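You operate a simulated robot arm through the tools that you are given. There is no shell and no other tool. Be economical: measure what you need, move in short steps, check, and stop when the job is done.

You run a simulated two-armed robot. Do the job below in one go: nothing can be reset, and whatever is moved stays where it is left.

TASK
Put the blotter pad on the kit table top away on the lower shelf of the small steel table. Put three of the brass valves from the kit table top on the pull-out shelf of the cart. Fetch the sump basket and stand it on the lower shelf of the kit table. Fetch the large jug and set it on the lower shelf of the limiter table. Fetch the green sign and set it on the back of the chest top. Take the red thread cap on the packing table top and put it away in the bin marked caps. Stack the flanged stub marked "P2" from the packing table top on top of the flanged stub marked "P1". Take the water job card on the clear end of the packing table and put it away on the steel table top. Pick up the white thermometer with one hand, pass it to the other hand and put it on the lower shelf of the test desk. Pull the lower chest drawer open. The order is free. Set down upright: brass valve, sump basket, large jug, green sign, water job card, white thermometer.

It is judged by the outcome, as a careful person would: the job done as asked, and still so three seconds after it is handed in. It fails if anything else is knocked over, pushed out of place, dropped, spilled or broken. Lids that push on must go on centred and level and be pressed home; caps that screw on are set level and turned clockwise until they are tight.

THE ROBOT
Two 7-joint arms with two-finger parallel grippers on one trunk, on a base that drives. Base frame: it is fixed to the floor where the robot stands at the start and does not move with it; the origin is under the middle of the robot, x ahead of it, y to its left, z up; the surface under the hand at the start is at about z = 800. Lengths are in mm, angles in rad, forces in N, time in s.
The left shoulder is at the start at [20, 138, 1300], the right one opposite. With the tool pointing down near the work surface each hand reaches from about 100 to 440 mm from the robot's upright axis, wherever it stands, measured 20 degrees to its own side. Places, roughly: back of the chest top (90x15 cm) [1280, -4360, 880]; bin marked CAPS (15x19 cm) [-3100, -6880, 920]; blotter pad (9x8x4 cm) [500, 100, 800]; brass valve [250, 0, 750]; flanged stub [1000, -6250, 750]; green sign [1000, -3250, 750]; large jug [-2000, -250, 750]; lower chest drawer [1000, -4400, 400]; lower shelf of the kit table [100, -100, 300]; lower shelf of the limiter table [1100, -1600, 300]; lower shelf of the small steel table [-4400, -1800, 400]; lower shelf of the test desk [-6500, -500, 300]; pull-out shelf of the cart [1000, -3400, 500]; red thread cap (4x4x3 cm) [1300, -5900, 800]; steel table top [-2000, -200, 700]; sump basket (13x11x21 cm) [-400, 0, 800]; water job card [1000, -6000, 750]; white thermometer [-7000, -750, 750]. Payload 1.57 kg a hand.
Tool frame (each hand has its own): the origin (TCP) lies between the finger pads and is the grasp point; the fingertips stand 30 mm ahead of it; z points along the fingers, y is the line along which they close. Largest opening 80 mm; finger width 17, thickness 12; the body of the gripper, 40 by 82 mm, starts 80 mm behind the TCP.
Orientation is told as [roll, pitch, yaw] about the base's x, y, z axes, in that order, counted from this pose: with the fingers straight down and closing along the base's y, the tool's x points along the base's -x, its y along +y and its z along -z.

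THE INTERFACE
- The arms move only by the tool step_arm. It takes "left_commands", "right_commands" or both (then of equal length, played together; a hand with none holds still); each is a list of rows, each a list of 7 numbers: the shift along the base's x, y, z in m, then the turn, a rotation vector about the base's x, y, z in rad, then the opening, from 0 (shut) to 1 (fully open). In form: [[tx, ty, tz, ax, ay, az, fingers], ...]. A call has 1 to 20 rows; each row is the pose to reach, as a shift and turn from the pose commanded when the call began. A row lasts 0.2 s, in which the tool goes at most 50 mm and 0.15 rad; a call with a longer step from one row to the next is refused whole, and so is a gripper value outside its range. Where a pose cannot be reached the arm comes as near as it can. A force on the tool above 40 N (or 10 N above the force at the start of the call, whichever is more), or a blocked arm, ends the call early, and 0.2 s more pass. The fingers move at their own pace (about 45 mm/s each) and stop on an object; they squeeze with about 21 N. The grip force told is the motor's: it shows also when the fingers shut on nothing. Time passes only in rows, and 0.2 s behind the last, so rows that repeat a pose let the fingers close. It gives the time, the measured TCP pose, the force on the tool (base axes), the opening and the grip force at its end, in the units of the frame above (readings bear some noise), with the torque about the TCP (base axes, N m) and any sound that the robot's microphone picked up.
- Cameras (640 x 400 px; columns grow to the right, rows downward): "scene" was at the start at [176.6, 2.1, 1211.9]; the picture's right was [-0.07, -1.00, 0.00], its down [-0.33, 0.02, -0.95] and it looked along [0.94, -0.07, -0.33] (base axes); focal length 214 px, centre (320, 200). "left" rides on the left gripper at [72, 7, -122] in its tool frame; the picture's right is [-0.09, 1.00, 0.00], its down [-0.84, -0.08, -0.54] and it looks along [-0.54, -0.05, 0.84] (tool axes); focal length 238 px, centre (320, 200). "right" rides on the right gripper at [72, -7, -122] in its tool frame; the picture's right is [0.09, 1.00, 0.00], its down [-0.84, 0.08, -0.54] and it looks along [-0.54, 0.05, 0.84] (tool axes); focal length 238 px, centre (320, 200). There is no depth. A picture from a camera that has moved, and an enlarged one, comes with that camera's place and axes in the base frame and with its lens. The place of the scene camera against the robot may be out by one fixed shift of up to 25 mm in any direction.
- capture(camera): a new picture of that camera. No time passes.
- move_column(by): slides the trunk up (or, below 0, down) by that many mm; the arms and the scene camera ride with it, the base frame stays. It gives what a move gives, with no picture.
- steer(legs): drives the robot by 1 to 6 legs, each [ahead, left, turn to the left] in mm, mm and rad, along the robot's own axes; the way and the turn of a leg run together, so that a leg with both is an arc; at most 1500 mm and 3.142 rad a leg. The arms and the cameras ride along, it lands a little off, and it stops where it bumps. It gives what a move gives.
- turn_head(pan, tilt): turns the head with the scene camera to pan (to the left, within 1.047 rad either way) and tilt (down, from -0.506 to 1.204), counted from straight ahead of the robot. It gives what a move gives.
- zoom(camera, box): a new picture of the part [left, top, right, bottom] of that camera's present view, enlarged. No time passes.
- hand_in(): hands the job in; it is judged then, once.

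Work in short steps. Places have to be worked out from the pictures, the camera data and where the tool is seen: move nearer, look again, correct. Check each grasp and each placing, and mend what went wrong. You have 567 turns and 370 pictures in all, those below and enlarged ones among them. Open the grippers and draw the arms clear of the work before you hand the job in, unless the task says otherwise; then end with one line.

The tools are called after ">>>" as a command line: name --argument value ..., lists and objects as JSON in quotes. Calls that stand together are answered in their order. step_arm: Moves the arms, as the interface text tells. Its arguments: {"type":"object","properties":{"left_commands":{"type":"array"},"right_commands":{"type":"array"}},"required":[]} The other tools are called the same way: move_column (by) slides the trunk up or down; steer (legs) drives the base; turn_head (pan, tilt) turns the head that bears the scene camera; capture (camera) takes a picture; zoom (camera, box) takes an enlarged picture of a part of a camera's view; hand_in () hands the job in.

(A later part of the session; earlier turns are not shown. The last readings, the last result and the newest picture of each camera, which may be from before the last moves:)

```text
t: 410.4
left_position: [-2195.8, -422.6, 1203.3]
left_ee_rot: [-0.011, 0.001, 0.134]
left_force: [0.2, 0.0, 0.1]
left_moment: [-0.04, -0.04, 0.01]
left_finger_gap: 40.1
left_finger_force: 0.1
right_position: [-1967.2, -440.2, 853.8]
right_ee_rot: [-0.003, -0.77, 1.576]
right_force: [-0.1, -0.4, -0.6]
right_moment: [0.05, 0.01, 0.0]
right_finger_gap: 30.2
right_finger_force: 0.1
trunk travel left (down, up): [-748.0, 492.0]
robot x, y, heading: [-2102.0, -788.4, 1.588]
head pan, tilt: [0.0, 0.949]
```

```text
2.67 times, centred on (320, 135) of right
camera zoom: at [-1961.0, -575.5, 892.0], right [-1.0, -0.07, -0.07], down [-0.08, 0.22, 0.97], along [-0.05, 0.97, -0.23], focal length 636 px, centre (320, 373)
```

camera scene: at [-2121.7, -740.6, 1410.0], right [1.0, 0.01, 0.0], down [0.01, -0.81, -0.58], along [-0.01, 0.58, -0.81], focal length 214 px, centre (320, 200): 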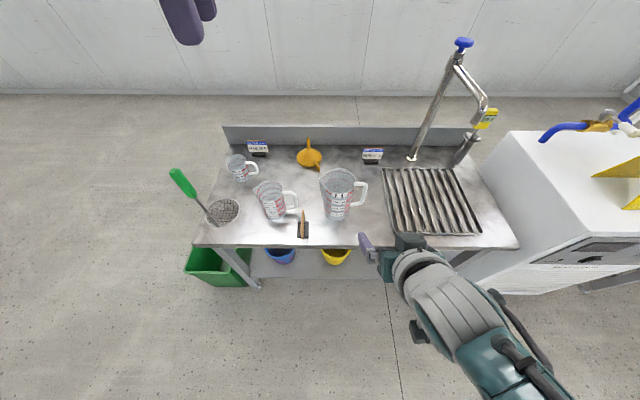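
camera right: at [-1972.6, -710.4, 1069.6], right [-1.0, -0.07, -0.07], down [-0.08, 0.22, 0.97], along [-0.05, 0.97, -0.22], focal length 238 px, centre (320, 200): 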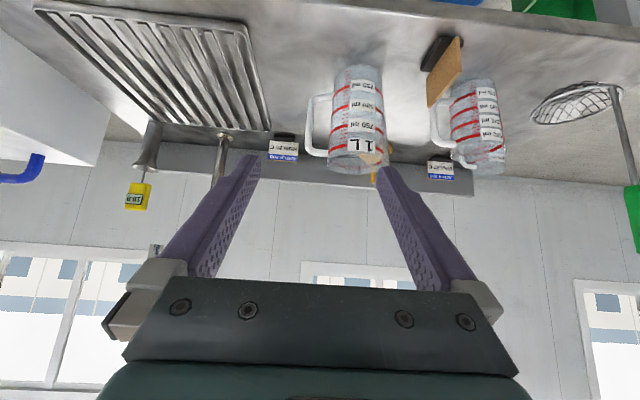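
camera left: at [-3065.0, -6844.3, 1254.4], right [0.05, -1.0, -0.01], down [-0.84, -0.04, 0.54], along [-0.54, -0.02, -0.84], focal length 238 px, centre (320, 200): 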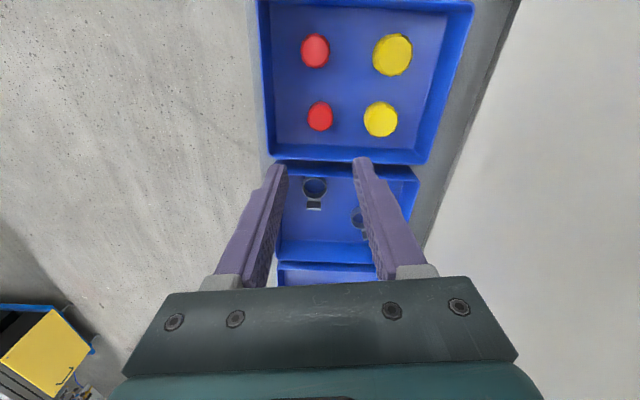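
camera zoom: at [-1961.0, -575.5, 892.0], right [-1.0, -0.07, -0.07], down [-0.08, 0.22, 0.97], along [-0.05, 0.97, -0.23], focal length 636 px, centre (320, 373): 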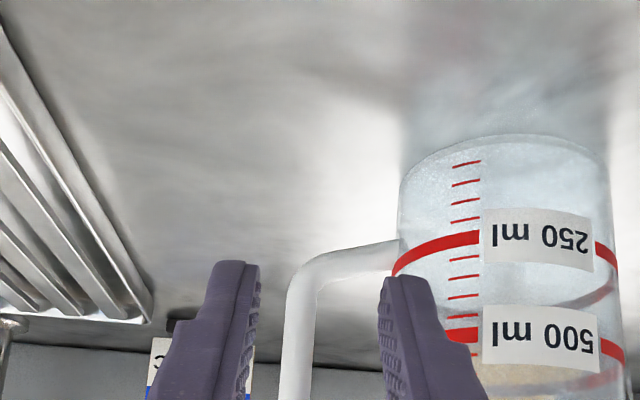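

Shift +10 mm in x to centre the bar, then advance.

>>> step_arm --right_commands '[[0.01, 0, 0, 0, 0, 0, 0.38], [0.01, 0, 0, 0, 0, 0, 0.38]]'

>>> steer --legs '[[50, 0, 0]]'

>>> capture --camera "right"

```text
t: 411.0
left_position: [-2195.8, -422.0, 1202.1]
left_ee_rot: [-0.011, -0.001, 0.132]
left_force: [0.4, 0.1, 0.0]
left_moment: [-0.01, 0.0, 0.0]
left_finger_gap: 39.8
left_finger_force: 0.0
right_position: [-1956.9, -441.0, 853.5]
right_ee_rot: [-0.002, -0.77, 1.576]
right_force: [0.4, -0.3, 0.8]
right_moment: [-0.02, -0.03, -0.02]
right_finger_gap: 30.7
right_finger_force: 0.1
trunk travel left (down, up): [-748.0, 492.0]
robot x, y, heading: [-2105.8, -787.7, 1.588]
head pan, tilt: [0.0, 0.949]
```

```text
t: 411.9
left_position: [-2198.2, -372.8, 1201.9]
left_ee_rot: [-0.01, -0.001, 0.136]
left_force: [-0.9, -0.1, -0.7]
left_moment: [0.01, 0.0, 0.0]
left_finger_gap: 39.9
left_finger_force: 0.1
right_position: [-1958.9, -389.8, 853.5]
right_ee_rot: [-0.003, -0.771, 1.58]
right_force: [-0.5, 0.0, 0.4]
right_moment: [0.01, 0.0, 0.0]
right_finger_gap: 30.6
right_finger_force: 0.1
trunk travel left (down, up): [-748.0, 492.0]
robot x, y, heading: [-2104.6, -736.0, 1.589]
head pan, tilt: [0.0, 0.949]
```

```text
220 pictures are left
camera right: at [-1951.4, -526.0, 891.3], right [-1.0, -0.07, -0.07], down [-0.08, 0.22, 0.97], along [-0.06, 0.97, -0.23], focal length 238 px, centre (320, 200)
```

right: 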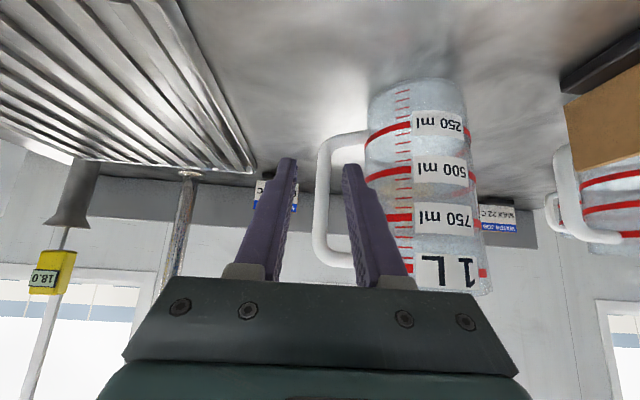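

Well aligned: the bar is centred, the gap fits the inner finger. Advance 58 mm.

>>> steer --legs '[[57, 0, 0]]'

>>> capture --camera "right"

```text
t: 412.9
left_position: [-2197.1, -315.1, 1202.1]
left_ee_rot: [-0.012, 0.001, 0.135]
left_force: [0.2, -0.4, -0.6]
left_moment: [-0.02, 0.03, 0.02]
left_finger_gap: 40.1
left_finger_force: 0.1
right_position: [-1959.7, -332.4, 854.4]
right_ee_rot: [-0.003, -0.771, 1.578]
right_force: [0.2, -0.2, -0.3]
right_moment: [-0.01, -0.01, 0.02]
right_finger_gap: 30.5
right_finger_force: 0.0
trunk travel left (down, up): [-748.0, 492.0]
robot x, y, heading: [-2107.0, -684.3, 1.584]
head pan, tilt: [0.0, 0.949]
```

```text
219 pictures are left
camera right: at [-1952.2, -469.2, 891.2], right [-1.0, -0.07, -0.07], down [-0.08, 0.22, 0.97], along [-0.05, 0.97, -0.23], focal length 238 px, centre (320, 200)
```

right: 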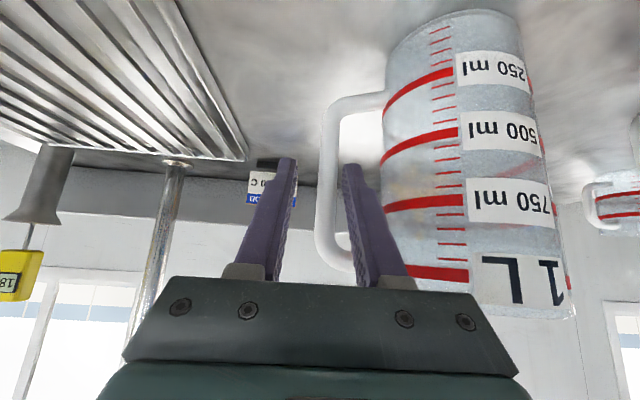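

Bar is ~15 mm ahead of the TCP and 5 mm toward -x. I adjust and close.

>>> step_arm --right_commands '[[-0.005, 0.006, 0, 0, 0, 0, 0.38], [-0.005, 0.014, 0, 0, 0, 0, 0.38], [-0.005, 0.014, 0, 0, 0, 0, 0.2], [-0.005, 0.014, 0, 0, 0, 0, 0], [-0.005, 0.014, 0, 0, 0, 0, 0], [-0.005, 0.014, 0, 0, 0, 0, 0]]'

>>> capture --camera "right"

```text
t: 414.3
left_position: [-2198.9, -315.2, 1202.0]
left_ee_rot: [-0.011, 0.002, 0.136]
left_force: [0.0, 0.3, 0.2]
left_moment: [0.04, -0.02, 0.03]
left_finger_gap: 40.2
left_finger_force: 0.1
right_position: [-1964.2, -318.7, 854.8]
right_ee_rot: [-0.001, -0.771, 1.578]
right_force: [0.5, 0.0, 0.5]
right_moment: [-0.06, 0.03, -0.01]
right_finger_gap: 12.6
right_finger_force: 20.4
trunk travel left (down, up): [-748.0, 492.0]
robot x, y, heading: [-2107.9, -680.1, 1.587]
head pan, tilt: [0.0, 0.949]
```

```text
218 pictures are left
camera right: at [-1957.2, -454.9, 891.8], right [-1.0, -0.07, -0.07], down [-0.08, 0.22, 0.97], along [-0.05, 0.97, -0.23], focal length 238 px, centre (320, 200)
```

right: 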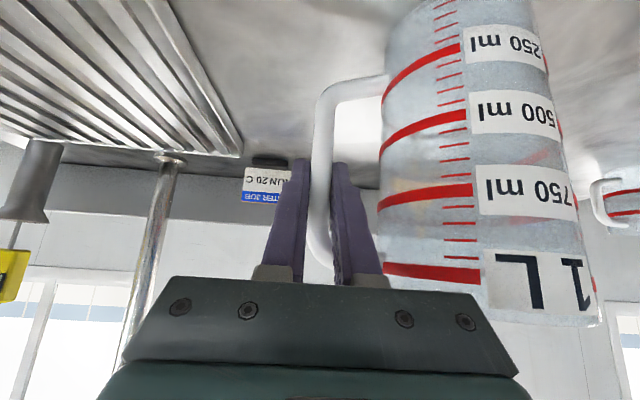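

Handle gripped (12.6 mm). Lift by column 60 and check weight and level.

>>> move_column --by 40

>>> capture --camera "right"

```text
t: 415.1
left_position: [-2197.9, -315.6, 1241.1]
left_ee_rot: [-0.012, 0.003, 0.136]
left_force: [-0.3, 0.2, -0.3]
left_moment: [0.0, -0.01, -0.01]
left_finger_gap: 39.9
left_finger_force: 0.0
right_position: [-1964.6, -318.1, 893.9]
right_ee_rot: [-0.003, -0.769, 1.578]
right_force: [0.3, -0.3, -0.6]
right_moment: [-0.01, -0.07, -0.02]
right_finger_gap: 12.6
right_finger_force: 21.5
trunk travel left (down, up): [-788.0, 452.0]
robot x, y, heading: [-2106.9, -682.0, 1.584]
head pan, tilt: [0.0, 0.949]
```

```text
217 pictures are left
camera right: at [-1957.1, -455.0, 931.8], right [-1.0, -0.07, -0.07], down [-0.08, 0.22, 0.97], along [-0.05, 0.97, -0.23], focal length 238 px, centre (320, 200)
```

right: 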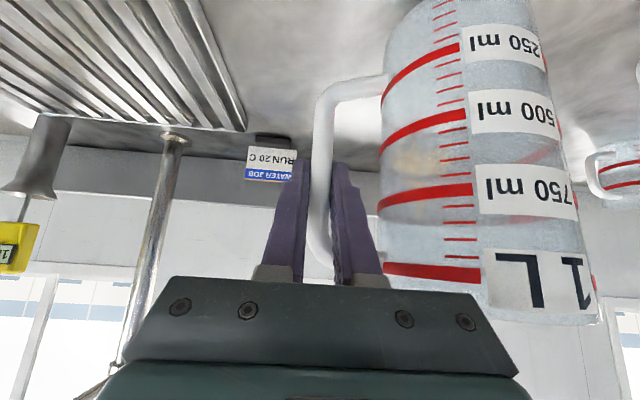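

Level and light. Raise, back out, turn to +x and drive to the limiter table's front.

>>> move_column --by 130

>>> steer --legs '[[-430, 0, 0], [0, 0, -1.58], [1300, -200, 0], [1000, -240, 0]]'

>>> turn_head --pan 0 --tilt 0.6

>>> capture --camera "scene"

```text
t: 416.7
left_position: [-2199.2, -316.1, 1372.2]
left_ee_rot: [-0.013, 0.0, 0.137]
left_force: [0.2, 0.8, 0.0]
left_moment: [-0.02, 0.03, -0.01]
left_finger_gap: 39.9
left_finger_force: 0.0
right_position: [-1963.4, -319.5, 1023.8]
right_ee_rot: [-0.003, -0.774, 1.579]
right_force: [-0.3, 0.0, -0.9]
right_moment: [0.0, -0.06, 0.0]
right_finger_gap: 12.7
right_finger_force: 20.8
trunk travel left (down, up): [-918.0, 322.0]
robot x, y, heading: [-2107.1, -679.1, 1.586]
head pan, tilt: [0.0, 0.949]
```

```text
t: 434.4
left_position: [611.2, -1388.2, 1372.1]
left_ee_rot: [-0.013, 0.002, -1.403]
left_force: [-0.2, 0.1, -0.3]
left_moment: [-0.03, 0.0, 0.0]
left_finger_gap: 40.1
left_finger_force: 0.1
right_position: [614.8, -1623.7, 1024.1]
right_ee_rot: [-0.002, -0.77, 0.037]
right_force: [0.4, -0.8, -0.8]
right_moment: [-0.05, 0.01, -0.01]
right_finger_gap: 12.5
right_finger_force: 20.7
trunk travel left (down, up): [-918.0, 322.0]
robot x, y, heading: [252.9, -1495.9, 0.043]
head pan, tilt: [0.0, 0.949]
```

```text
t: 435.3
left_position: [609.3, -1390.8, 1371.6]
left_ee_rot: [-0.012, 0.002, -1.402]
left_force: [0.7, -0.1, 0.1]
left_moment: [0.02, 0.01, 0.03]
left_finger_gap: 39.9
left_finger_force: 0.2
right_position: [615.6, -1624.3, 1023.5]
right_ee_rot: [-0.003, -0.771, 0.038]
right_force: [0.6, -0.1, -1.8]
right_moment: [-0.09, -0.04, 0.03]
right_finger_gap: 12.4
right_finger_force: 20.8
trunk travel left (down, up): [-918.0, 322.0]
robot x, y, heading: [249.9, -1496.1, 0.049]
head pan, tilt: [0.0, 0.6]
```

```text
216 pictures are left
camera scene: at [421.9, -1475.5, 1430.3], right [0.05, -1.0, 0.0], down [-0.57, -0.03, -0.82], along [0.82, 0.04, -0.57], focal length 214 px, centre (320, 200)
```

scene: 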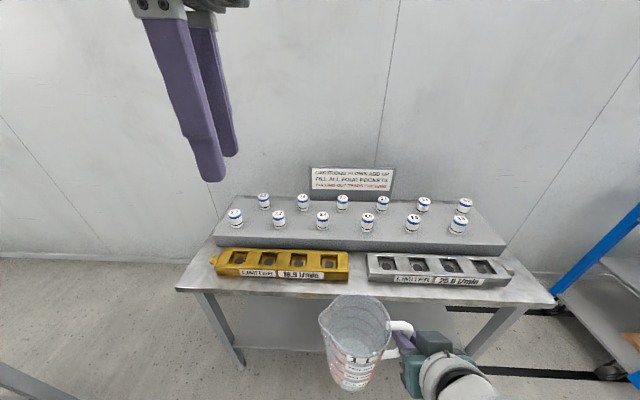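

I straighten the heading, retract the left arm, and lower the trunk in front of the shelf.

>>> step_arm --left_commands '[[-0.03, 0.015, 0, 0, 0, 0, 0.5], [-0.06, 0.03, 0, 0, 0, 0, 0.5], [-0.09, 0.045, 0, 0, 0, 0, 0.5], [-0.12, 0.06, 0, 0, 0, 0, 0.5], [-0.15, 0.06, 0, 0, 0, 0, 0.5], [-0.17, 0.06, 0, 0, 0, 0, 0.5]]'

>>> steer --legs '[[0, -46, -0.047]]'

>>> move_column --by -390

>>> capture --camera "scene"

```text
t: 436.7
left_position: [442.5, -1329.6, 1374.4]
left_ee_rot: [-0.017, 0.004, -1.402]
left_force: [-0.4, 0.4, 0.0]
left_moment: [-0.01, -0.02, 0.01]
left_finger_gap: 40.0
left_finger_force: 0.0
left hand out of reach, approached as far as the arm can: row 6
right_position: [613.6, -1623.9, 1024.2]
right_ee_rot: [-0.003, -0.77, 0.037]
right_force: [-0.5, 0.6, -1.0]
right_moment: [-0.05, -0.02, 0.01]
right_finger_gap: 12.5
right_finger_force: 21.1
trunk travel left (down, up): [-918.0, 322.0]
robot x, y, heading: [251.1, -1491.4, 0.045]
head pan, tilt: [0.0, 0.6]
```

```text
t: 437.6
left_position: [450.3, -1386.2, 1374.6]
left_ee_rot: [-0.015, 0.003, -1.454]
left_force: [0.0, 0.3, -0.3]
left_moment: [-0.03, -0.01, -0.03]
left_finger_gap: 39.8
left_finger_force: 0.1
right_position: [609.7, -1686.3, 1023.3]
right_ee_rot: [-0.002, -0.771, -0.009]
right_force: [0.2, -0.1, -1.4]
right_moment: [-0.05, 0.0, 0.01]
right_finger_gap: 12.4
right_finger_force: 20.5
trunk travel left (down, up): [-918.0, 322.0]
robot x, y, heading: [249.8, -1534.6, -0.0]
head pan, tilt: [0.0, 0.6]
```

```text
t: 441.3
left_position: [452.0, -1384.3, 984.5]
left_ee_rot: [-0.015, 0.004, -1.453]
left_force: [-0.1, 0.1, -0.6]
left_moment: [-0.01, -0.04, -0.02]
left_finger_gap: 39.9
left_finger_force: 0.1
right_position: [608.3, -1686.6, 635.4]
right_ee_rot: [-0.003, -0.77, -0.008]
right_force: [-0.6, -0.8, -0.7]
right_moment: [-0.11, -0.01, -0.01]
right_finger_gap: 12.5
right_finger_force: 20.8
trunk travel left (down, up): [-528.0, 712.0]
robot x, y, heading: [252.5, -1535.7, 0.001]
head pan, tilt: [0.0, 0.6]
```

```text
215 pictures are left
camera scene: at [423.1, -1529.9, 1040.4], right [0.0, -1.0, 0.0], down [-0.56, 0.0, -0.83], along [0.83, 0.0, -0.56], focal length 214 px, centre (320, 200)
```

scene: 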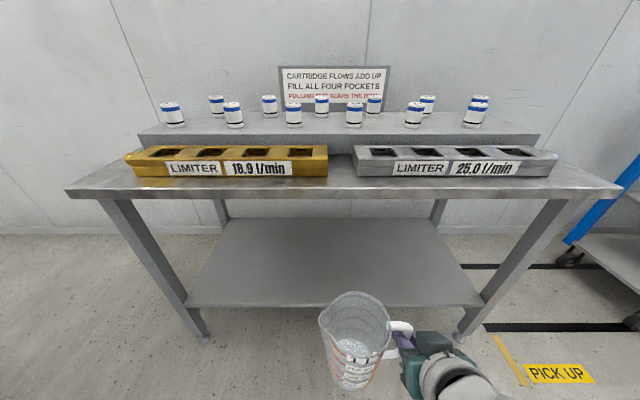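

Lower 185 more, then drive in partway and check with the right camera.

>>> move_column --by -185

>>> capture --camera "right"

>>> steer --legs '[[200, 0, 0]]'

>>> capture --camera "right"

>>> capture --camera "scene"

```text
t: 443.4
left_position: [451.4, -1385.3, 800.6]
left_ee_rot: [-0.016, 0.003, -1.453]
left_force: [-0.7, -0.5, 0.5]
left_moment: [-0.01, -0.01, 0.02]
left_finger_gap: 40.1
left_finger_force: 0.0
right_position: [609.0, -1686.6, 448.7]
right_ee_rot: [-0.004, -0.771, -0.009]
right_force: [-0.5, 0.7, -0.7]
right_moment: [-0.05, 0.01, -0.02]
right_finger_gap: 12.6
right_finger_force: 21.0
trunk travel left (down, up): [-343.0, 897.0]
robot x, y, heading: [249.7, -1540.2, -0.004]
head pan, tilt: [0.0, 0.6]
```

```text
214 pictures are left
camera right: at [471.9, -1691.2, 486.8], right [-0.06, 1.0, -0.07], down [0.22, 0.08, 0.97], along [0.97, 0.04, -0.23], focal length 238 px, centre (320, 200)
```

right: 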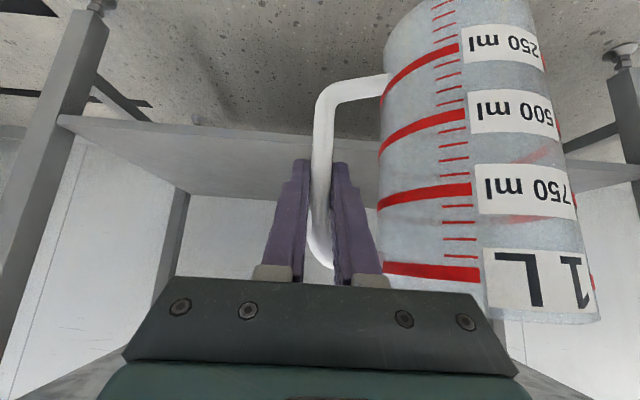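

```text
t: 445.0
left_position: [650.5, -1386.3, 800.1]
left_ee_rot: [-0.015, 0.004, -1.456]
left_force: [0.3, -0.3, -0.3]
left_moment: [-0.02, 0.02, 0.0]
left_finger_gap: 40.0
left_finger_force: 0.1
right_position: [807.0, -1689.8, 449.6]
right_ee_rot: [-0.004, -0.77, -0.012]
right_force: [0.4, 0.1, -1.9]
right_moment: [-0.07, 0.02, 0.01]
right_finger_gap: 12.4
right_finger_force: 21.1
trunk travel left (down, up): [-343.0, 897.0]
robot x, y, heading: [452.3, -1538.6, -0.004]
head pan, tilt: [0.0, 0.6]
```

```text
213 pictures are left
camera right: at [669.7, -1692.9, 486.7], right [-0.05, 1.0, -0.07], down [0.23, 0.08, 0.97], along [0.97, 0.04, -0.23], focal length 238 px, centre (320, 200)
```

right: 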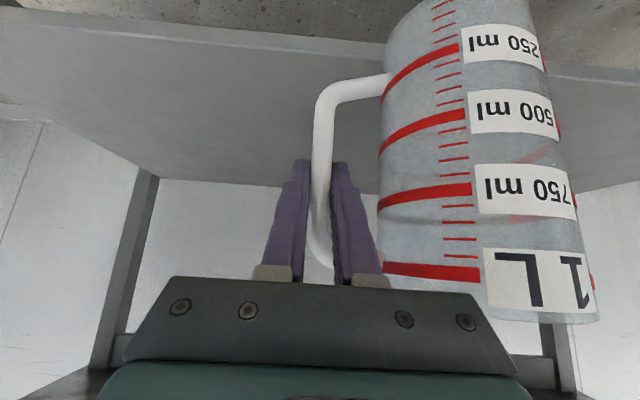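

```text
212 pictures are left
camera scene: at [621.7, -1531.5, 855.4], right [-0.01, -1.0, 0.0], down [-0.56, 0.0, -0.83], along [0.83, 0.0, -0.56], focal length 214 px, centre (320, 200)
```

scene: 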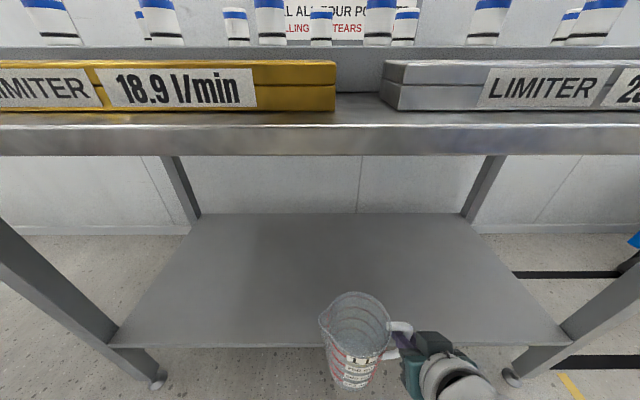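

Shelf edge x≈843, z≈295; jug base at 333. Drive in 125 mm and lower.

>>> steer --legs '[[125, 0, 0]]'

>>> step_arm --right_commands '[[0, 0, -0.01, 0, 0, 0, 0], [0, 0, -0.02, 0, 0, 0, 0], [0, 0, -0.025, 0, 0, 0, 0]]'

>>> capture --camera "right"

```text
t: 446.2
left_position: [775.9, -1388.1, 799.8]
left_ee_rot: [-0.015, 0.002, -1.459]
left_force: [0.3, -0.3, -0.2]
left_moment: [0.01, 0.01, 0.0]
left_finger_gap: 39.8
left_finger_force: 0.0
right_position: [931.9, -1691.1, 448.5]
right_ee_rot: [-0.004, -0.77, -0.017]
right_force: [0.4, -0.6, -1.4]
right_moment: [-0.08, 0.01, 0.0]
right_finger_gap: 12.3
right_finger_force: 21.5
trunk travel left (down, up): [-343.0, 897.0]
robot x, y, heading: [577.3, -1540.2, -0.011]
head pan, tilt: [0.0, 0.6]
```

```text
t: 447.0
left_position: [776.8, -1387.5, 800.4]
left_ee_rot: [-0.015, 0.005, -1.459]
left_force: [0.4, -0.1, 0.7]
left_moment: [0.0, 0.0, 0.0]
left_finger_gap: 40.0
left_finger_force: 0.0
right_position: [932.1, -1689.7, 422.9]
right_ee_rot: [-0.004, -0.769, -0.015]
right_force: [-0.5, 0.2, -0.3]
right_moment: [-0.06, 0.02, -0.02]
right_finger_gap: 12.1
right_finger_force: 20.9
trunk travel left (down, up): [-343.0, 897.0]
robot x, y, heading: [572.5, -1543.7, -0.008]
head pan, tilt: [0.0, 0.6]
```

```text
211 pictures are left
camera right: at [794.5, -1693.6, 461.2], right [-0.05, 1.0, -0.07], down [0.23, 0.08, 0.97], along [0.97, 0.03, -0.23], focal length 238 px, centre (320, 200)
```

right: 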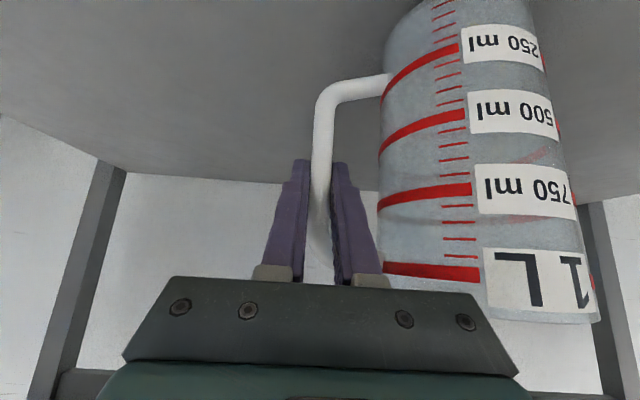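

>>> step_arm --right_commands '[[0, 0, -0.003, 0, 0, 0, 0], [0, 0, -0.006, 0, 0, 0, 0], [0, 0, -0.009, 0, 0, 0, 0], [0, 0, -0.012, 0, 0, 0, 0]]'

>>> step_arm --right_commands '[[0, 0, -0.003, 0, 0, 0, 0], [0, 0, -0.006, 0, 0, 0, 0], [0, 0, -0.009, 0, 0, 0, 0]]'

```text
t: 448.0
left_position: [776.7, -1389.8, 799.4]
left_ee_rot: [-0.016, 0.002, -1.458]
left_force: [-0.3, -0.4, 0.4]
left_moment: [0.01, 0.0, 0.01]
left_finger_gap: 40.1
left_finger_force: 0.0
right_position: [934.1, -1693.3, 412.6]
right_ee_rot: [-0.005, -0.776, -0.015]
right_force: [-2.4, -2.4, 15.5]
right_moment: [0.41, 0.25, 0.06]
right_finger_gap: 12.7
right_finger_force: 21.2
trunk travel left (down, up): [-343.0, 897.0]
robot x, y, heading: [576.1, -1540.7, -0.009]
head pan, tilt: [0.0, 0.6]
```

```text
t: 448.8
left_position: [778.3, -1390.2, 798.8]
left_ee_rot: [-0.014, 0.0, -1.459]
left_force: [0.0, 1.3, -1.6]
left_moment: [-0.01, -0.04, 0.0]
left_finger_gap: 39.8
left_finger_force: 0.1
right_position: [936.4, -1694.0, 402.8]
right_ee_rot: [-0.006, -0.773, -0.014]
right_force: [0.7, -3.8, 17.2]
right_moment: [0.43, -0.04, -0.01]
right_finger_gap: 12.6
right_finger_force: 20.8
trunk travel left (down, up): [-343.0, 897.0]
robot x, y, heading: [577.0, -1542.8, -0.009]
head pan, tilt: [0.0, 0.6]
```

In contact with the shelf. Open to 30 mm and withdraw straight back.

>>> step_arm --right_commands '[[0, 0, 0.003, 0, 0, 0, 0.2], [0, 0, 0.003, 0, 0, 0, 0.36], [0, 0, 0.003, 0, 0, 0, 0.36], [0, 0, 0.003, 0, 0, 0, 0.36]]'

>>> capture --camera "right"

```text
t: 449.8
left_position: [777.2, -1388.2, 800.0]
left_ee_rot: [-0.016, 0.004, -1.458]
left_force: [-0.4, 0.4, -0.3]
left_moment: [-0.02, 0.03, 0.02]
left_finger_gap: 40.0
left_finger_force: 0.0
right_position: [933.4, -1691.2, 404.4]
right_ee_rot: [-0.004, -0.768, -0.016]
right_force: [0.2, -0.4, -0.7]
right_moment: [-0.01, 0.01, 0.01]
right_finger_gap: 29.1
right_finger_force: 0.0
trunk travel left (down, up): [-343.0, 897.0]
robot x, y, heading: [579.6, -1538.7, -0.002]
head pan, tilt: [0.0, 0.6]
```

```text
210 pictures are left
camera right: at [796.0, -1694.5, 442.6], right [-0.05, 1.0, -0.07], down [0.23, 0.08, 0.97], along [0.97, 0.03, -0.23], focal length 238 px, centre (320, 200)
```

right: 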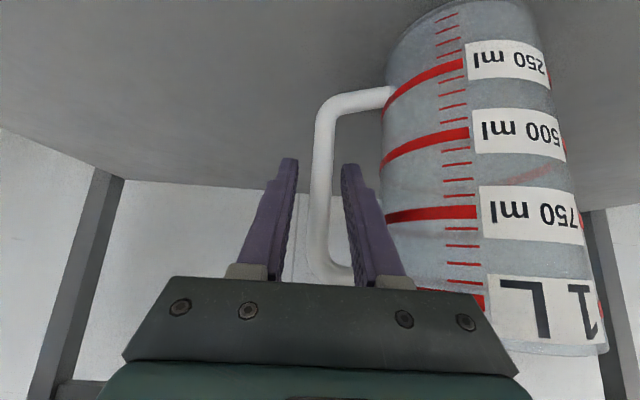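

Free on both sides; drive back 350.

>>> steer --legs '[[-100, 0, 0], [-250, 0, 0]]'

>>> capture --camera "right"

>>> capture --camera "scene"

```text
t: 452.4
left_position: [427.8, -1384.8, 799.3]
left_ee_rot: [-0.016, 0.004, -1.461]
left_force: [0.0, 0.1, 0.3]
left_moment: [0.02, -0.02, 0.02]
left_finger_gap: 40.4
left_finger_force: 0.1
right_position: [582.4, -1689.2, 405.0]
right_ee_rot: [-0.003, -0.771, -0.016]
right_force: [0.2, 0.2, -0.4]
right_moment: [-0.02, 0.01, 0.01]
right_finger_gap: 28.9
right_finger_force: 0.1
trunk travel left (down, up): [-343.0, 897.0]
robot x, y, heading: [223.5, -1536.7, -0.011]
head pan, tilt: [0.0, 0.6]
```

```text
209 pictures are left
camera right: at [445.8, -1692.2, 442.6], right [-0.05, 1.0, -0.07], down [0.23, 0.07, 0.97], along [0.97, 0.03, -0.23], focal length 238 px, centre (320, 200)
```

right: 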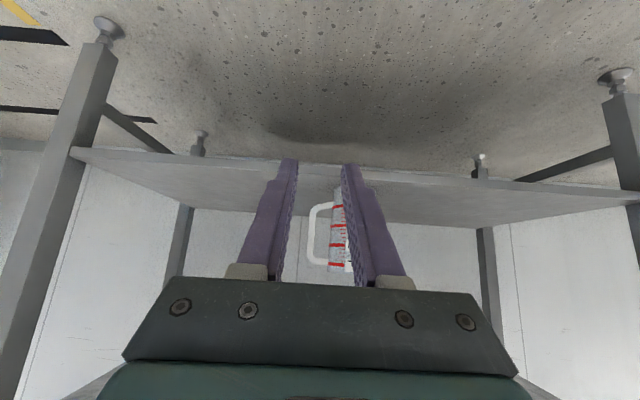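

```text
208 pictures are left
camera scene: at [397.5, -1530.4, 855.4], right [-0.01, -1.0, 0.0], down [-0.56, 0.01, -0.82], along [0.82, -0.01, -0.57], focal length 214 px, centre (320, 200)
```

scene: 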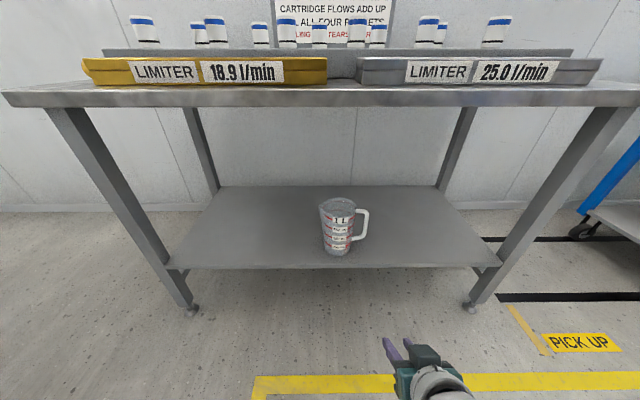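

The jug stands on the limiter shelf. Next the valves: raise, bring the left hand to the same 45° pose, and go over the kit table facing +x.

>>> move_column --by 400

>>> move_column --by 180

>>> step_arm --left_commands '[[0.02, 0, -0.01, 0, 0, 0.145, 0.5], [0.04, 0, -0.02, 0, 0, 0.29, 0.5], [0.06, 0, -0.04, 0, 0, 0.435, 0.5], [0.08, 0, -0.06, 0, 0, 0.58, 0.5], [0.1, 0, -0.08, 0, 0, 0.725, 0.5], [0.12, 0, -0.1, 0, 0, 0.87, 0.5], [0.13, 0, -0.12, 0, 0, 1.015, 0.5], [0.13, 0, -0.14, 0, 0, 1.16, 0.5], [0.13, 0, -0.16, 0, 0, 1.305, 0.5], [0.13, 0, -0.18, 0, 0, 1.45, 0.5]]' --right_commands '[[0, 0, 0.02, 0, 0, 0, 0.8], [0, 0, 0.04, 0, 0, 0, 0.8], [0, 0, 0.06, 0, 0, 0, 0.8], [0, 0, 0.08, 0, 0, 0, 0.8], [0, 0, 0.09, 0, 0, 0, 0.8], [0, 0, 0.1, 0, 0, 0, 0.8], [0, 0, 0.1, 0, 0, 0, 0.8], [0, 0, 0.1, 0, 0, 0, 0.8], [0, 0, 0.1, 0, 0, 0, 0.8], [0, 0, 0.1, 0, 0, 0, 0.8]]'

>>> step_arm --left_commands '[[0, 0, 0, 0, -0.13, 0, 0.8], [0, 0, 0, 0, -0.26, 0, 0.8], [0.01, 0, 0, 0, -0.39, 0, 0.8], [0.02, 0, 0, 0, -0.52, 0, 0.8], [0.03, 0, 0, 0, -0.65, 0, 0.8], [0.04, 0, 0, 0, -0.785, 0, 0.8]]'

```text
t: 456.2
left_position: [427.5, -1385.1, 1199.7]
left_ee_rot: [-0.017, 0.004, -1.462]
left_force: [-0.9, -0.1, 0.8]
left_moment: [0.05, 0.01, 0.03]
left_finger_gap: 39.9
left_finger_force: 0.0
right_position: [583.0, -1689.4, 804.4]
right_ee_rot: [-0.002, -0.77, -0.017]
right_force: [0.7, 0.2, -0.8]
right_moment: [0.01, 0.0, -0.02]
right_finger_gap: 28.8
right_finger_force: 0.0
trunk travel left (down, up): [-743.0, 497.0]
robot x, y, heading: [225.2, -1537.8, -0.007]
head pan, tilt: [0.0, 0.6]
```

```text
t: 458.2
left_position: [427.8, -1385.7, 1379.6]
left_ee_rot: [-0.016, 0.003, -1.461]
left_force: [-0.2, 0.0, 0.0]
left_moment: [-0.03, 0.03, 0.0]
left_finger_gap: 39.8
left_finger_force: 0.0
right_position: [582.4, -1690.1, 983.9]
right_ee_rot: [-0.004, -0.769, -0.017]
right_force: [-0.5, 0.2, 0.0]
right_moment: [0.02, 0.01, 0.0]
right_finger_gap: 29.0
right_finger_force: 0.0
trunk travel left (down, up): [-923.0, 317.0]
robot x, y, heading: [226.2, -1536.5, -0.008]
head pan, tilt: [0.0, 0.6]
```

```text
t: 460.4
left_position: [556.5, -1385.7, 1201.6]
left_ee_rot: [-0.015, 0.003, -0.008]
left_force: [0.0, -0.2, -0.5]
left_moment: [-0.04, -0.02, 0.02]
left_finger_gap: 39.8
left_finger_force: 0.0
right_position: [582.9, -1689.0, 1084.0]
right_ee_rot: [-0.003, -0.77, -0.018]
right_force: [0.3, -0.1, -0.3]
right_moment: [-0.01, -0.02, 0.05]
right_finger_gap: 64.1
right_finger_force: 0.1
trunk travel left (down, up): [-923.0, 317.0]
robot x, y, heading: [226.7, -1535.2, -0.013]
head pan, tilt: [0.0, 0.6]
```

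```text
t: 461.8
left_position: [598.2, -1385.7, 1200.3]
left_ee_rot: [-0.004, -0.784, -0.017]
left_force: [0.0, -0.1, -0.4]
left_moment: [0.01, 0.04, -0.02]
left_finger_gap: 64.1
left_finger_force: 0.0
right_position: [582.2, -1688.5, 1086.4]
right_ee_rot: [-0.003, -0.768, -0.018]
right_force: [-0.2, 0.6, 0.1]
right_moment: [-0.01, 0.0, -0.01]
right_finger_gap: 64.0
right_finger_force: 0.0
trunk travel left (down, up): [-923.0, 317.0]
robot x, y, heading: [226.7, -1536.7, -0.01]
head pan, tilt: [0.0, 0.6]
```

Both hands are ready. Drive over to the kit table.

>>> steer --legs '[[-110, 660, 0], [0, 660, 0.01]]'

>>> turn_head --pan 0 --tilt 0.8

>>> capture --camera "scene"

>>> capture --camera "right"

>>> capture --camera "left"

```text
t: 469.0
left_position: [504.7, -13.5, 1199.2]
left_ee_rot: [-0.007, -0.782, -0.018]
left_force: [-0.7, -0.2, 0.2]
left_moment: [-0.02, -0.04, 0.03]
left_finger_gap: 63.9
left_finger_force: 0.1
right_position: [488.6, -317.0, 1084.9]
right_ee_rot: [-0.004, -0.769, -0.019]
right_force: [-0.1, -0.8, -0.2]
right_moment: [-0.01, -0.01, 0.01]
right_finger_gap: 63.8
right_finger_force: 0.1
trunk travel left (down, up): [-923.0, 317.0]
robot x, y, heading: [132.7, -166.1, -0.014]
head pan, tilt: [0.0, 0.6]
```

```text
t: 469.8
left_position: [504.7, -14.7, 1200.5]
left_ee_rot: [-0.006, -0.781, -0.019]
left_force: [-0.1, -0.1, -0.8]
left_moment: [0.02, -0.01, 0.03]
left_finger_gap: 64.0
left_finger_force: 0.0
right_position: [489.7, -318.2, 1085.0]
right_ee_rot: [-0.003, -0.769, -0.02]
right_force: [0.3, 0.1, -0.3]
right_moment: [-0.05, -0.03, -0.01]
right_finger_gap: 64.1
right_finger_force: 0.2
trunk travel left (down, up): [-923.0, 317.0]
robot x, y, heading: [130.7, -166.8, -0.015]
head pan, tilt: [0.0, 0.799]
```

```text
207 pictures are left
camera scene: at [296.9, -158.8, 1418.6], right [-0.01, -1.0, 0.0], down [-0.72, 0.01, -0.7], along [0.7, -0.01, -0.72], focal length 214 px, centre (320, 200)
```

scene: 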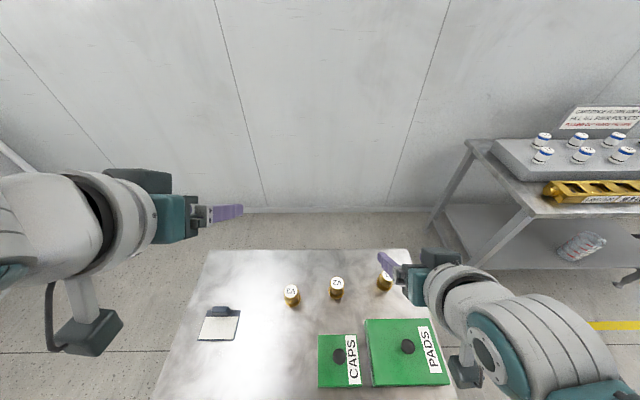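

```text
206 pictures are left
camera right: at [352.3, -320.3, 1123.3], right [-0.04, 1.0, -0.07], down [0.23, 0.07, 0.97], along [0.97, 0.03, -0.23], focal length 238 px, centre (320, 200)
```

right: 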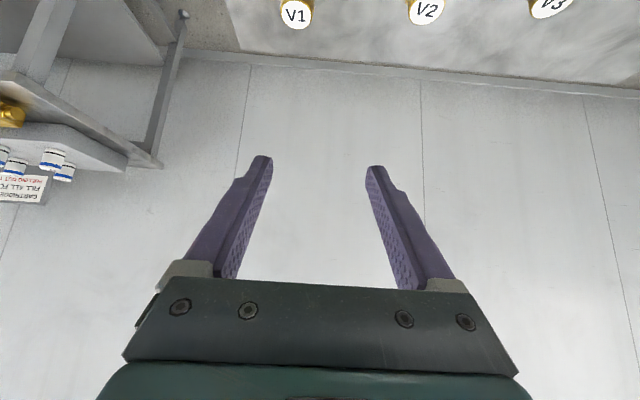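

```text
205 pictures are left
camera left: at [368.6, -2.7, 1235.7], right [0.09, 0.99, 0.06], down [0.21, -0.08, 0.97], along [0.97, -0.07, -0.22], focal length 238 px, centre (320, 200)
```

left: 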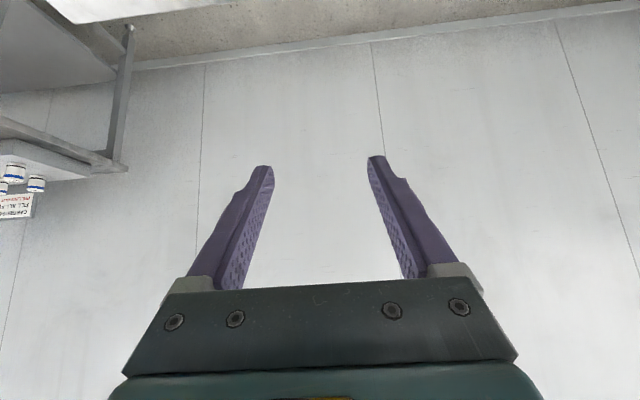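

V1≈(558,-354), V2≈(543,-218), V3≈(524,-100). I position the right hand before V1 and lower to look.

>>> steer --legs '[[45, -38, 0.01]]'

>>> move_column --by -170

>>> capture --camera "right"

```text
t: 470.7
left_position: [546.8, -48.1, 1197.6]
left_ee_rot: [-0.005, -0.78, -0.007]
left_force: [-0.4, -0.2, -0.1]
left_moment: [0.01, 0.01, -0.02]
left_finger_gap: 63.9
left_finger_force: 0.1
right_position: [536.1, -350.4, 1085.2]
right_ee_rot: [-0.005, -0.77, -0.009]
right_force: [0.0, -0.5, 0.3]
right_moment: [0.01, 0.04, 0.03]
right_finger_gap: 64.2
right_finger_force: 0.0
trunk travel left (down, up): [-923.0, 317.0]
robot x, y, heading: [176.4, -204.6, -0.002]
head pan, tilt: [0.0, 0.799]
```

```text
t: 472.6
left_position: [547.6, -47.7, 1028.8]
left_ee_rot: [-0.006, -0.78, -0.008]
left_force: [-0.6, -0.4, 0.3]
left_moment: [-0.03, 0.0, 0.01]
left_finger_gap: 64.0
left_finger_force: 0.0
right_position: [537.5, -351.8, 914.9]
right_ee_rot: [-0.002, -0.769, -0.008]
right_force: [0.2, 0.3, -0.3]
right_moment: [0.01, -0.03, 0.03]
right_finger_gap: 64.2
right_finger_force: 0.1
trunk travel left (down, up): [-753.0, 487.0]
robot x, y, heading: [179.8, -201.6, -0.002]
head pan, tilt: [0.0, 0.799]
```

```text
204 pictures are left
camera right: at [398.9, -355.7, 953.3], right [-0.06, 1.0, -0.07], down [0.23, 0.08, 0.97], along [0.97, 0.04, -0.23], focal length 238 px, centre (320, 200)
```

right: 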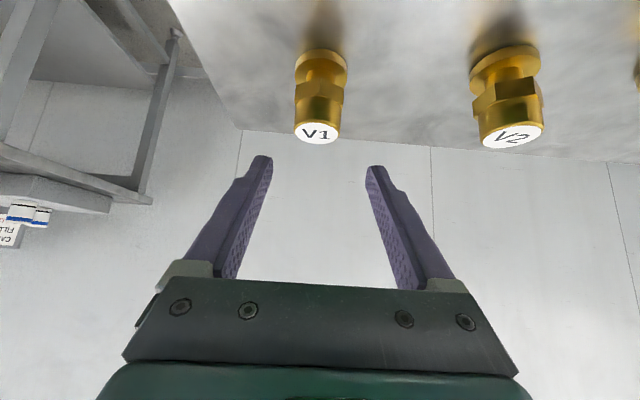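

V1 at (570,-354), 60 mm high. Move diagonally in and close.

>>> step_arm --right_commands '[[0.01, -0.001, -0.03, 0, 0, 0, 1], [0.02, -0.002, -0.055, 0, 0, 0, 1], [0.031, -0.002, -0.076, 0, 0, 0, 1]]'

>>> capture --camera "right"

```text
t: 473.5
left_position: [548.2, -48.5, 1029.5]
left_ee_rot: [-0.004, -0.78, -0.006]
left_force: [-0.1, 0.8, -1.1]
left_moment: [0.01, -0.02, -0.02]
left_finger_gap: 64.2
left_finger_force: 0.2
right_position: [569.1, -352.6, 844.8]
right_ee_rot: [-0.004, -0.773, -0.009]
right_force: [0.2, -1.0, 8.1]
right_moment: [0.04, 1.2, -0.03]
right_finger_gap: 79.7
right_finger_force: 0.1
trunk travel left (down, up): [-753.0, 487.0]
robot x, y, heading: [174.6, -201.0, 0.0]
head pan, tilt: [0.0, 0.799]
stopped in row 3 (right hand): the force on the tool passed its limit at 72 N (the readings are from after the stop); the commanded pose is now the measured one
```

```text
203 pictures are left
camera right: at [432.2, -357.0, 883.0], right [-0.05, 1.0, -0.07], down [0.22, 0.08, 0.97], along [0.97, 0.03, -0.23], focal length 238 px, centre (320, 200)
```

right: 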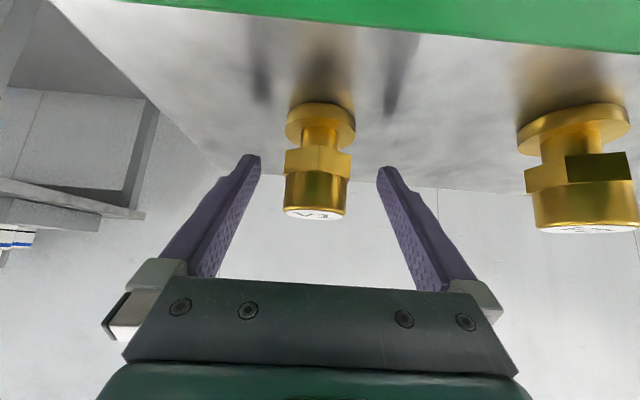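

The hand's camera block touched the PADS box below it. I raise 6 mm; the fingers already embrace V1's upper body, so close there.

>>> step_arm --right_commands '[[0, 0, 0.006, 0, 0, 0, 1], [0, 0, 0.006, 0, 0, 0, 0.6], [0, 0, 0.006, 0, 0, 0, 0.3], [0, 0, 0.006, 0, 0, 0, 0.3], [0, 0, 0.006, 0, 0, 0, 0.1], [0, 0, 0.006, 0, 0, 0, 0.1]]'

>>> capture --camera "right"

>>> capture --camera "scene"

```text
t: 474.9
left_position: [548.3, -47.8, 1028.9]
left_ee_rot: [-0.005, -0.779, -0.008]
left_force: [-0.1, -0.8, 0.2]
left_moment: [-0.04, 0.01, -0.01]
left_finger_gap: 63.9
left_finger_force: 0.0
right_position: [566.3, -353.2, 850.7]
right_ee_rot: [-0.004, -0.772, -0.013]
right_force: [-1.7, -0.6, 1.9]
right_moment: [0.02, 0.02, -0.01]
right_finger_gap: 37.3
right_finger_force: 20.8
trunk travel left (down, up): [-753.0, 487.0]
robot x, y, heading: [175.9, -202.1, -0.004]
head pan, tilt: [0.0, 0.799]
```

```text
202 pictures are left
camera right: at [430.9, -357.0, 889.0], right [-0.05, 1.0, -0.07], down [0.22, 0.08, 0.97], along [0.97, 0.03, -0.23], focal length 238 px, centre (320, 200)
```

right: 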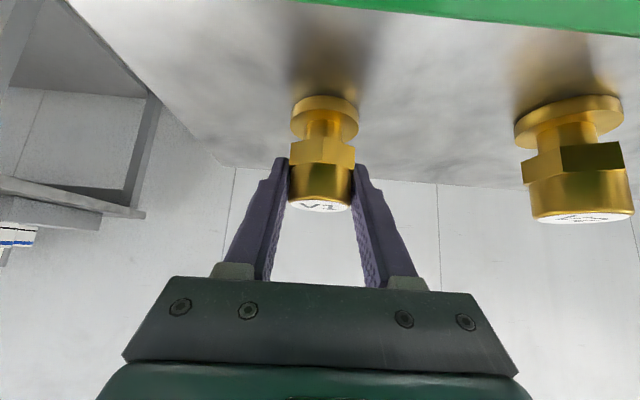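

```text
201 pictures are left
camera scene: at [341.8, -194.7, 1248.6], right [0.0, -1.0, 0.0], down [-0.72, 0.0, -0.7], along [0.7, 0.0, -0.72], focal length 214 px, centre (320, 200)
```

scene: 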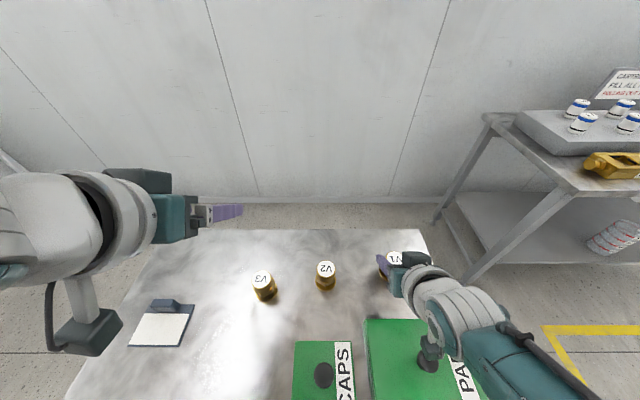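

V1 gripped. Lift it 60 mm by arm, and bring the left hand toward V3.

>>> step_arm --right_commands '[[0, 0, 0.02, 0, 0, 0, 0.1], [0, 0, 0.05, 0, 0, 0, 0.1], [0, 0, 0.08, 0, 0, 0, 0.1], [0, 0, 0.09, 0, 0, 0, 0.1]]' --left_commands '[[-0.01, -0.015, -0.03, 0, 0, 0, 1], [-0.02, -0.03, -0.06, 0, 0, 0, 1], [-0.04, -0.045, -0.09, 0, 0, 0, 1], [-0.05, -0.052, -0.11, 0, 0, 0, 1]]'

>>> capture --camera "left"

>>> capture --camera "right"

```text
t: 475.9
left_position: [496.7, -101.3, 921.5]
left_ee_rot: [-0.003, -0.78, -0.009]
left_force: [-0.5, -0.5, 0.1]
left_moment: [-0.01, 0.03, -0.01]
left_finger_gap: 80.1
left_finger_force: 0.1
right_position: [567.7, -353.1, 942.4]
right_ee_rot: [-0.006, -0.77, -0.012]
right_force: [-0.2, 0.9, -2.2]
right_moment: [-0.01, -0.02, 0.0]
right_finger_gap: 37.3
right_finger_force: 21.3
trunk travel left (down, up): [-753.0, 487.0]
robot x, y, heading: [175.2, -201.0, -0.002]
head pan, tilt: [0.0, 0.799]
```

```text
200 pictures are left
camera left: at [362.0, -91.2, 957.5], right [0.08, 1.0, 0.06], down [0.21, -0.08, 0.97], along [0.97, -0.06, -0.22], focal length 238 px, centre (320, 200)
```

left: 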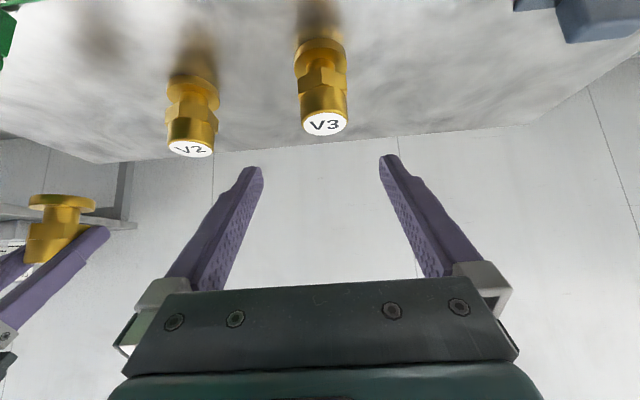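

```text
199 pictures are left
camera right: at [429.4, -356.6, 979.5], right [-0.05, 1.0, -0.07], down [0.23, 0.08, 0.97], along [0.97, 0.04, -0.23], focal length 238 px, centre (320, 200)
```

right: 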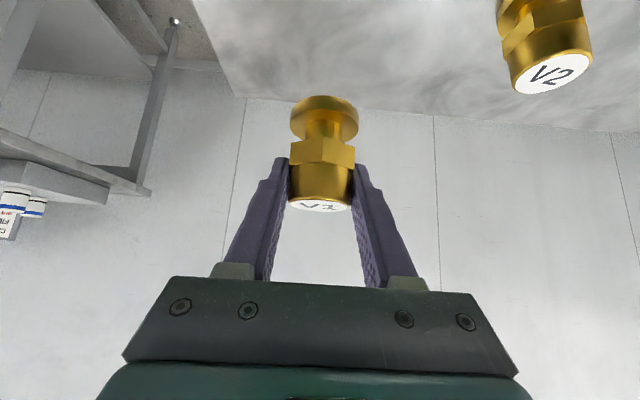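

V1 held upright. V3 at (527,-93). Move the left hand in and close.

>>> step_arm --left_commands '[[0.008, 0.007, -0.025, 0, 0, 0, 1], [0.017, 0.007, -0.05, 0, 0, 0, 1], [0.028, 0.007, -0.073, 0, 0, 0, 1]]'

>>> capture --camera "left"

```text
t: 476.7
left_position: [524.9, -92.3, 846.0]
left_ee_rot: [-0.005, -0.781, -0.007]
left_force: [-0.2, 0.5, 0.6]
left_moment: [0.0, 0.03, 0.0]
left_finger_gap: 80.3
left_finger_force: 0.0
right_position: [566.8, -353.7, 942.0]
right_ee_rot: [-0.005, -0.771, -0.014]
right_force: [-0.4, -0.6, -2.8]
right_moment: [-0.04, 0.01, 0.01]
right_finger_gap: 37.4
right_finger_force: 20.9
trunk travel left (down, up): [-753.0, 487.0]
robot x, y, heading: [181.7, -203.6, -0.003]
head pan, tilt: [0.0, 0.799]
```

```text
198 pictures are left
camera left: at [388.6, -82.7, 883.2], right [0.08, 1.0, 0.06], down [0.21, -0.08, 0.97], along [0.97, -0.06, -0.22], focal length 238 px, centre (320, 200)
```

left: 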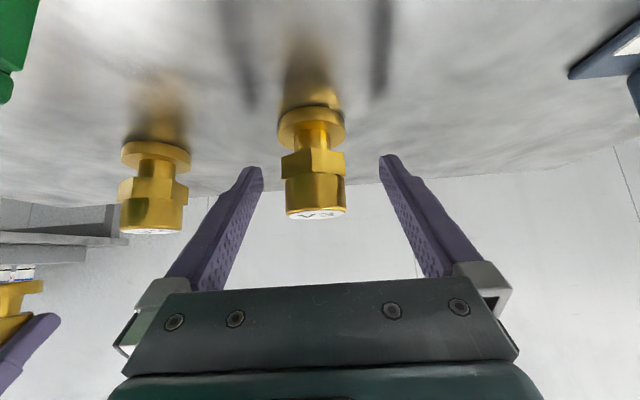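

>>> step_arm --left_commands '[[0, -0.002, 0, 0, 0, 0, 0.6], [0, -0.002, 0, 0, 0, 0, 0.3], [0, -0.002, 0, 0, 0, 0, 0.1], [0, -0.002, 0, 0, 0, 0, 0.1], [0, -0.002, 0, 0, 0, 0, 0.1]]'

>>> step_arm --left_commands '[[0, 0, 0.02, 0, 0, 0, 0.1], [0, 0, 0.05, 0, 0, 0, 0.1], [0, 0, 0.08, 0, 0, 0, 0.1]]'

>>> move_column --by 150

>>> capture --camera "left"

```text
t: 477.9
left_position: [526.1, -94.4, 846.2]
left_ee_rot: [-0.005, -0.781, -0.006]
left_force: [-0.5, -0.6, 1.0]
left_moment: [0.0, 0.01, 0.0]
left_finger_gap: 37.2
left_finger_force: 21.0
right_position: [567.7, -352.4, 941.3]
right_ee_rot: [-0.007, -0.772, -0.013]
right_force: [-0.5, -0.2, -2.3]
right_moment: [-0.01, -0.01, -0.01]
right_finger_gap: 37.4
right_finger_force: 21.3
trunk travel left (down, up): [-753.0, 487.0]
robot x, y, heading: [175.7, -203.8, -0.003]
head pan, tilt: [0.0, 0.799]
```

```text
t: 478.7
left_position: [525.1, -95.5, 928.1]
left_ee_rot: [-0.004, -0.779, -0.009]
left_force: [-0.3, -0.6, -2.1]
left_moment: [-0.05, 0.02, 0.05]
left_finger_gap: 37.3
left_finger_force: 21.3
right_position: [566.5, -353.3, 941.5]
right_ee_rot: [-0.005, -0.771, -0.013]
right_force: [-0.6, 0.5, -2.0]
right_moment: [0.01, 0.02, 0.0]
right_finger_gap: 37.3
right_finger_force: 21.3
trunk travel left (down, up): [-753.0, 487.0]
robot x, y, heading: [179.5, -206.0, 0.002]
head pan, tilt: [0.0, 0.799]
```

```text
t: 480.4
left_position: [525.9, -94.6, 1078.6]
left_ee_rot: [-0.004, -0.779, -0.007]
left_force: [1.0, -0.5, -2.7]
left_moment: [0.01, -0.01, 0.03]
left_finger_gap: 37.3
left_finger_force: 21.2
right_position: [566.3, -353.3, 1090.5]
right_ee_rot: [-0.006, -0.771, -0.013]
right_force: [-0.1, -0.3, -2.9]
right_moment: [0.02, -0.02, 0.01]
right_finger_gap: 37.3
right_finger_force: 20.8
trunk travel left (down, up): [-903.0, 337.0]
robot x, y, heading: [177.4, -204.0, -0.005]
head pan, tilt: [0.0, 0.799]
```

```text
197 pictures are left
camera left: at [389.2, -85.7, 1115.1], right [0.08, 1.0, 0.06], down [0.21, -0.08, 0.97], along [0.97, -0.06, -0.22], focal length 238 px, centre (320, 200)
```

left: 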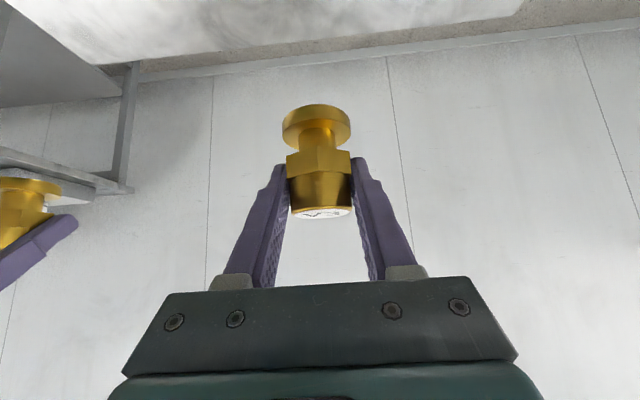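

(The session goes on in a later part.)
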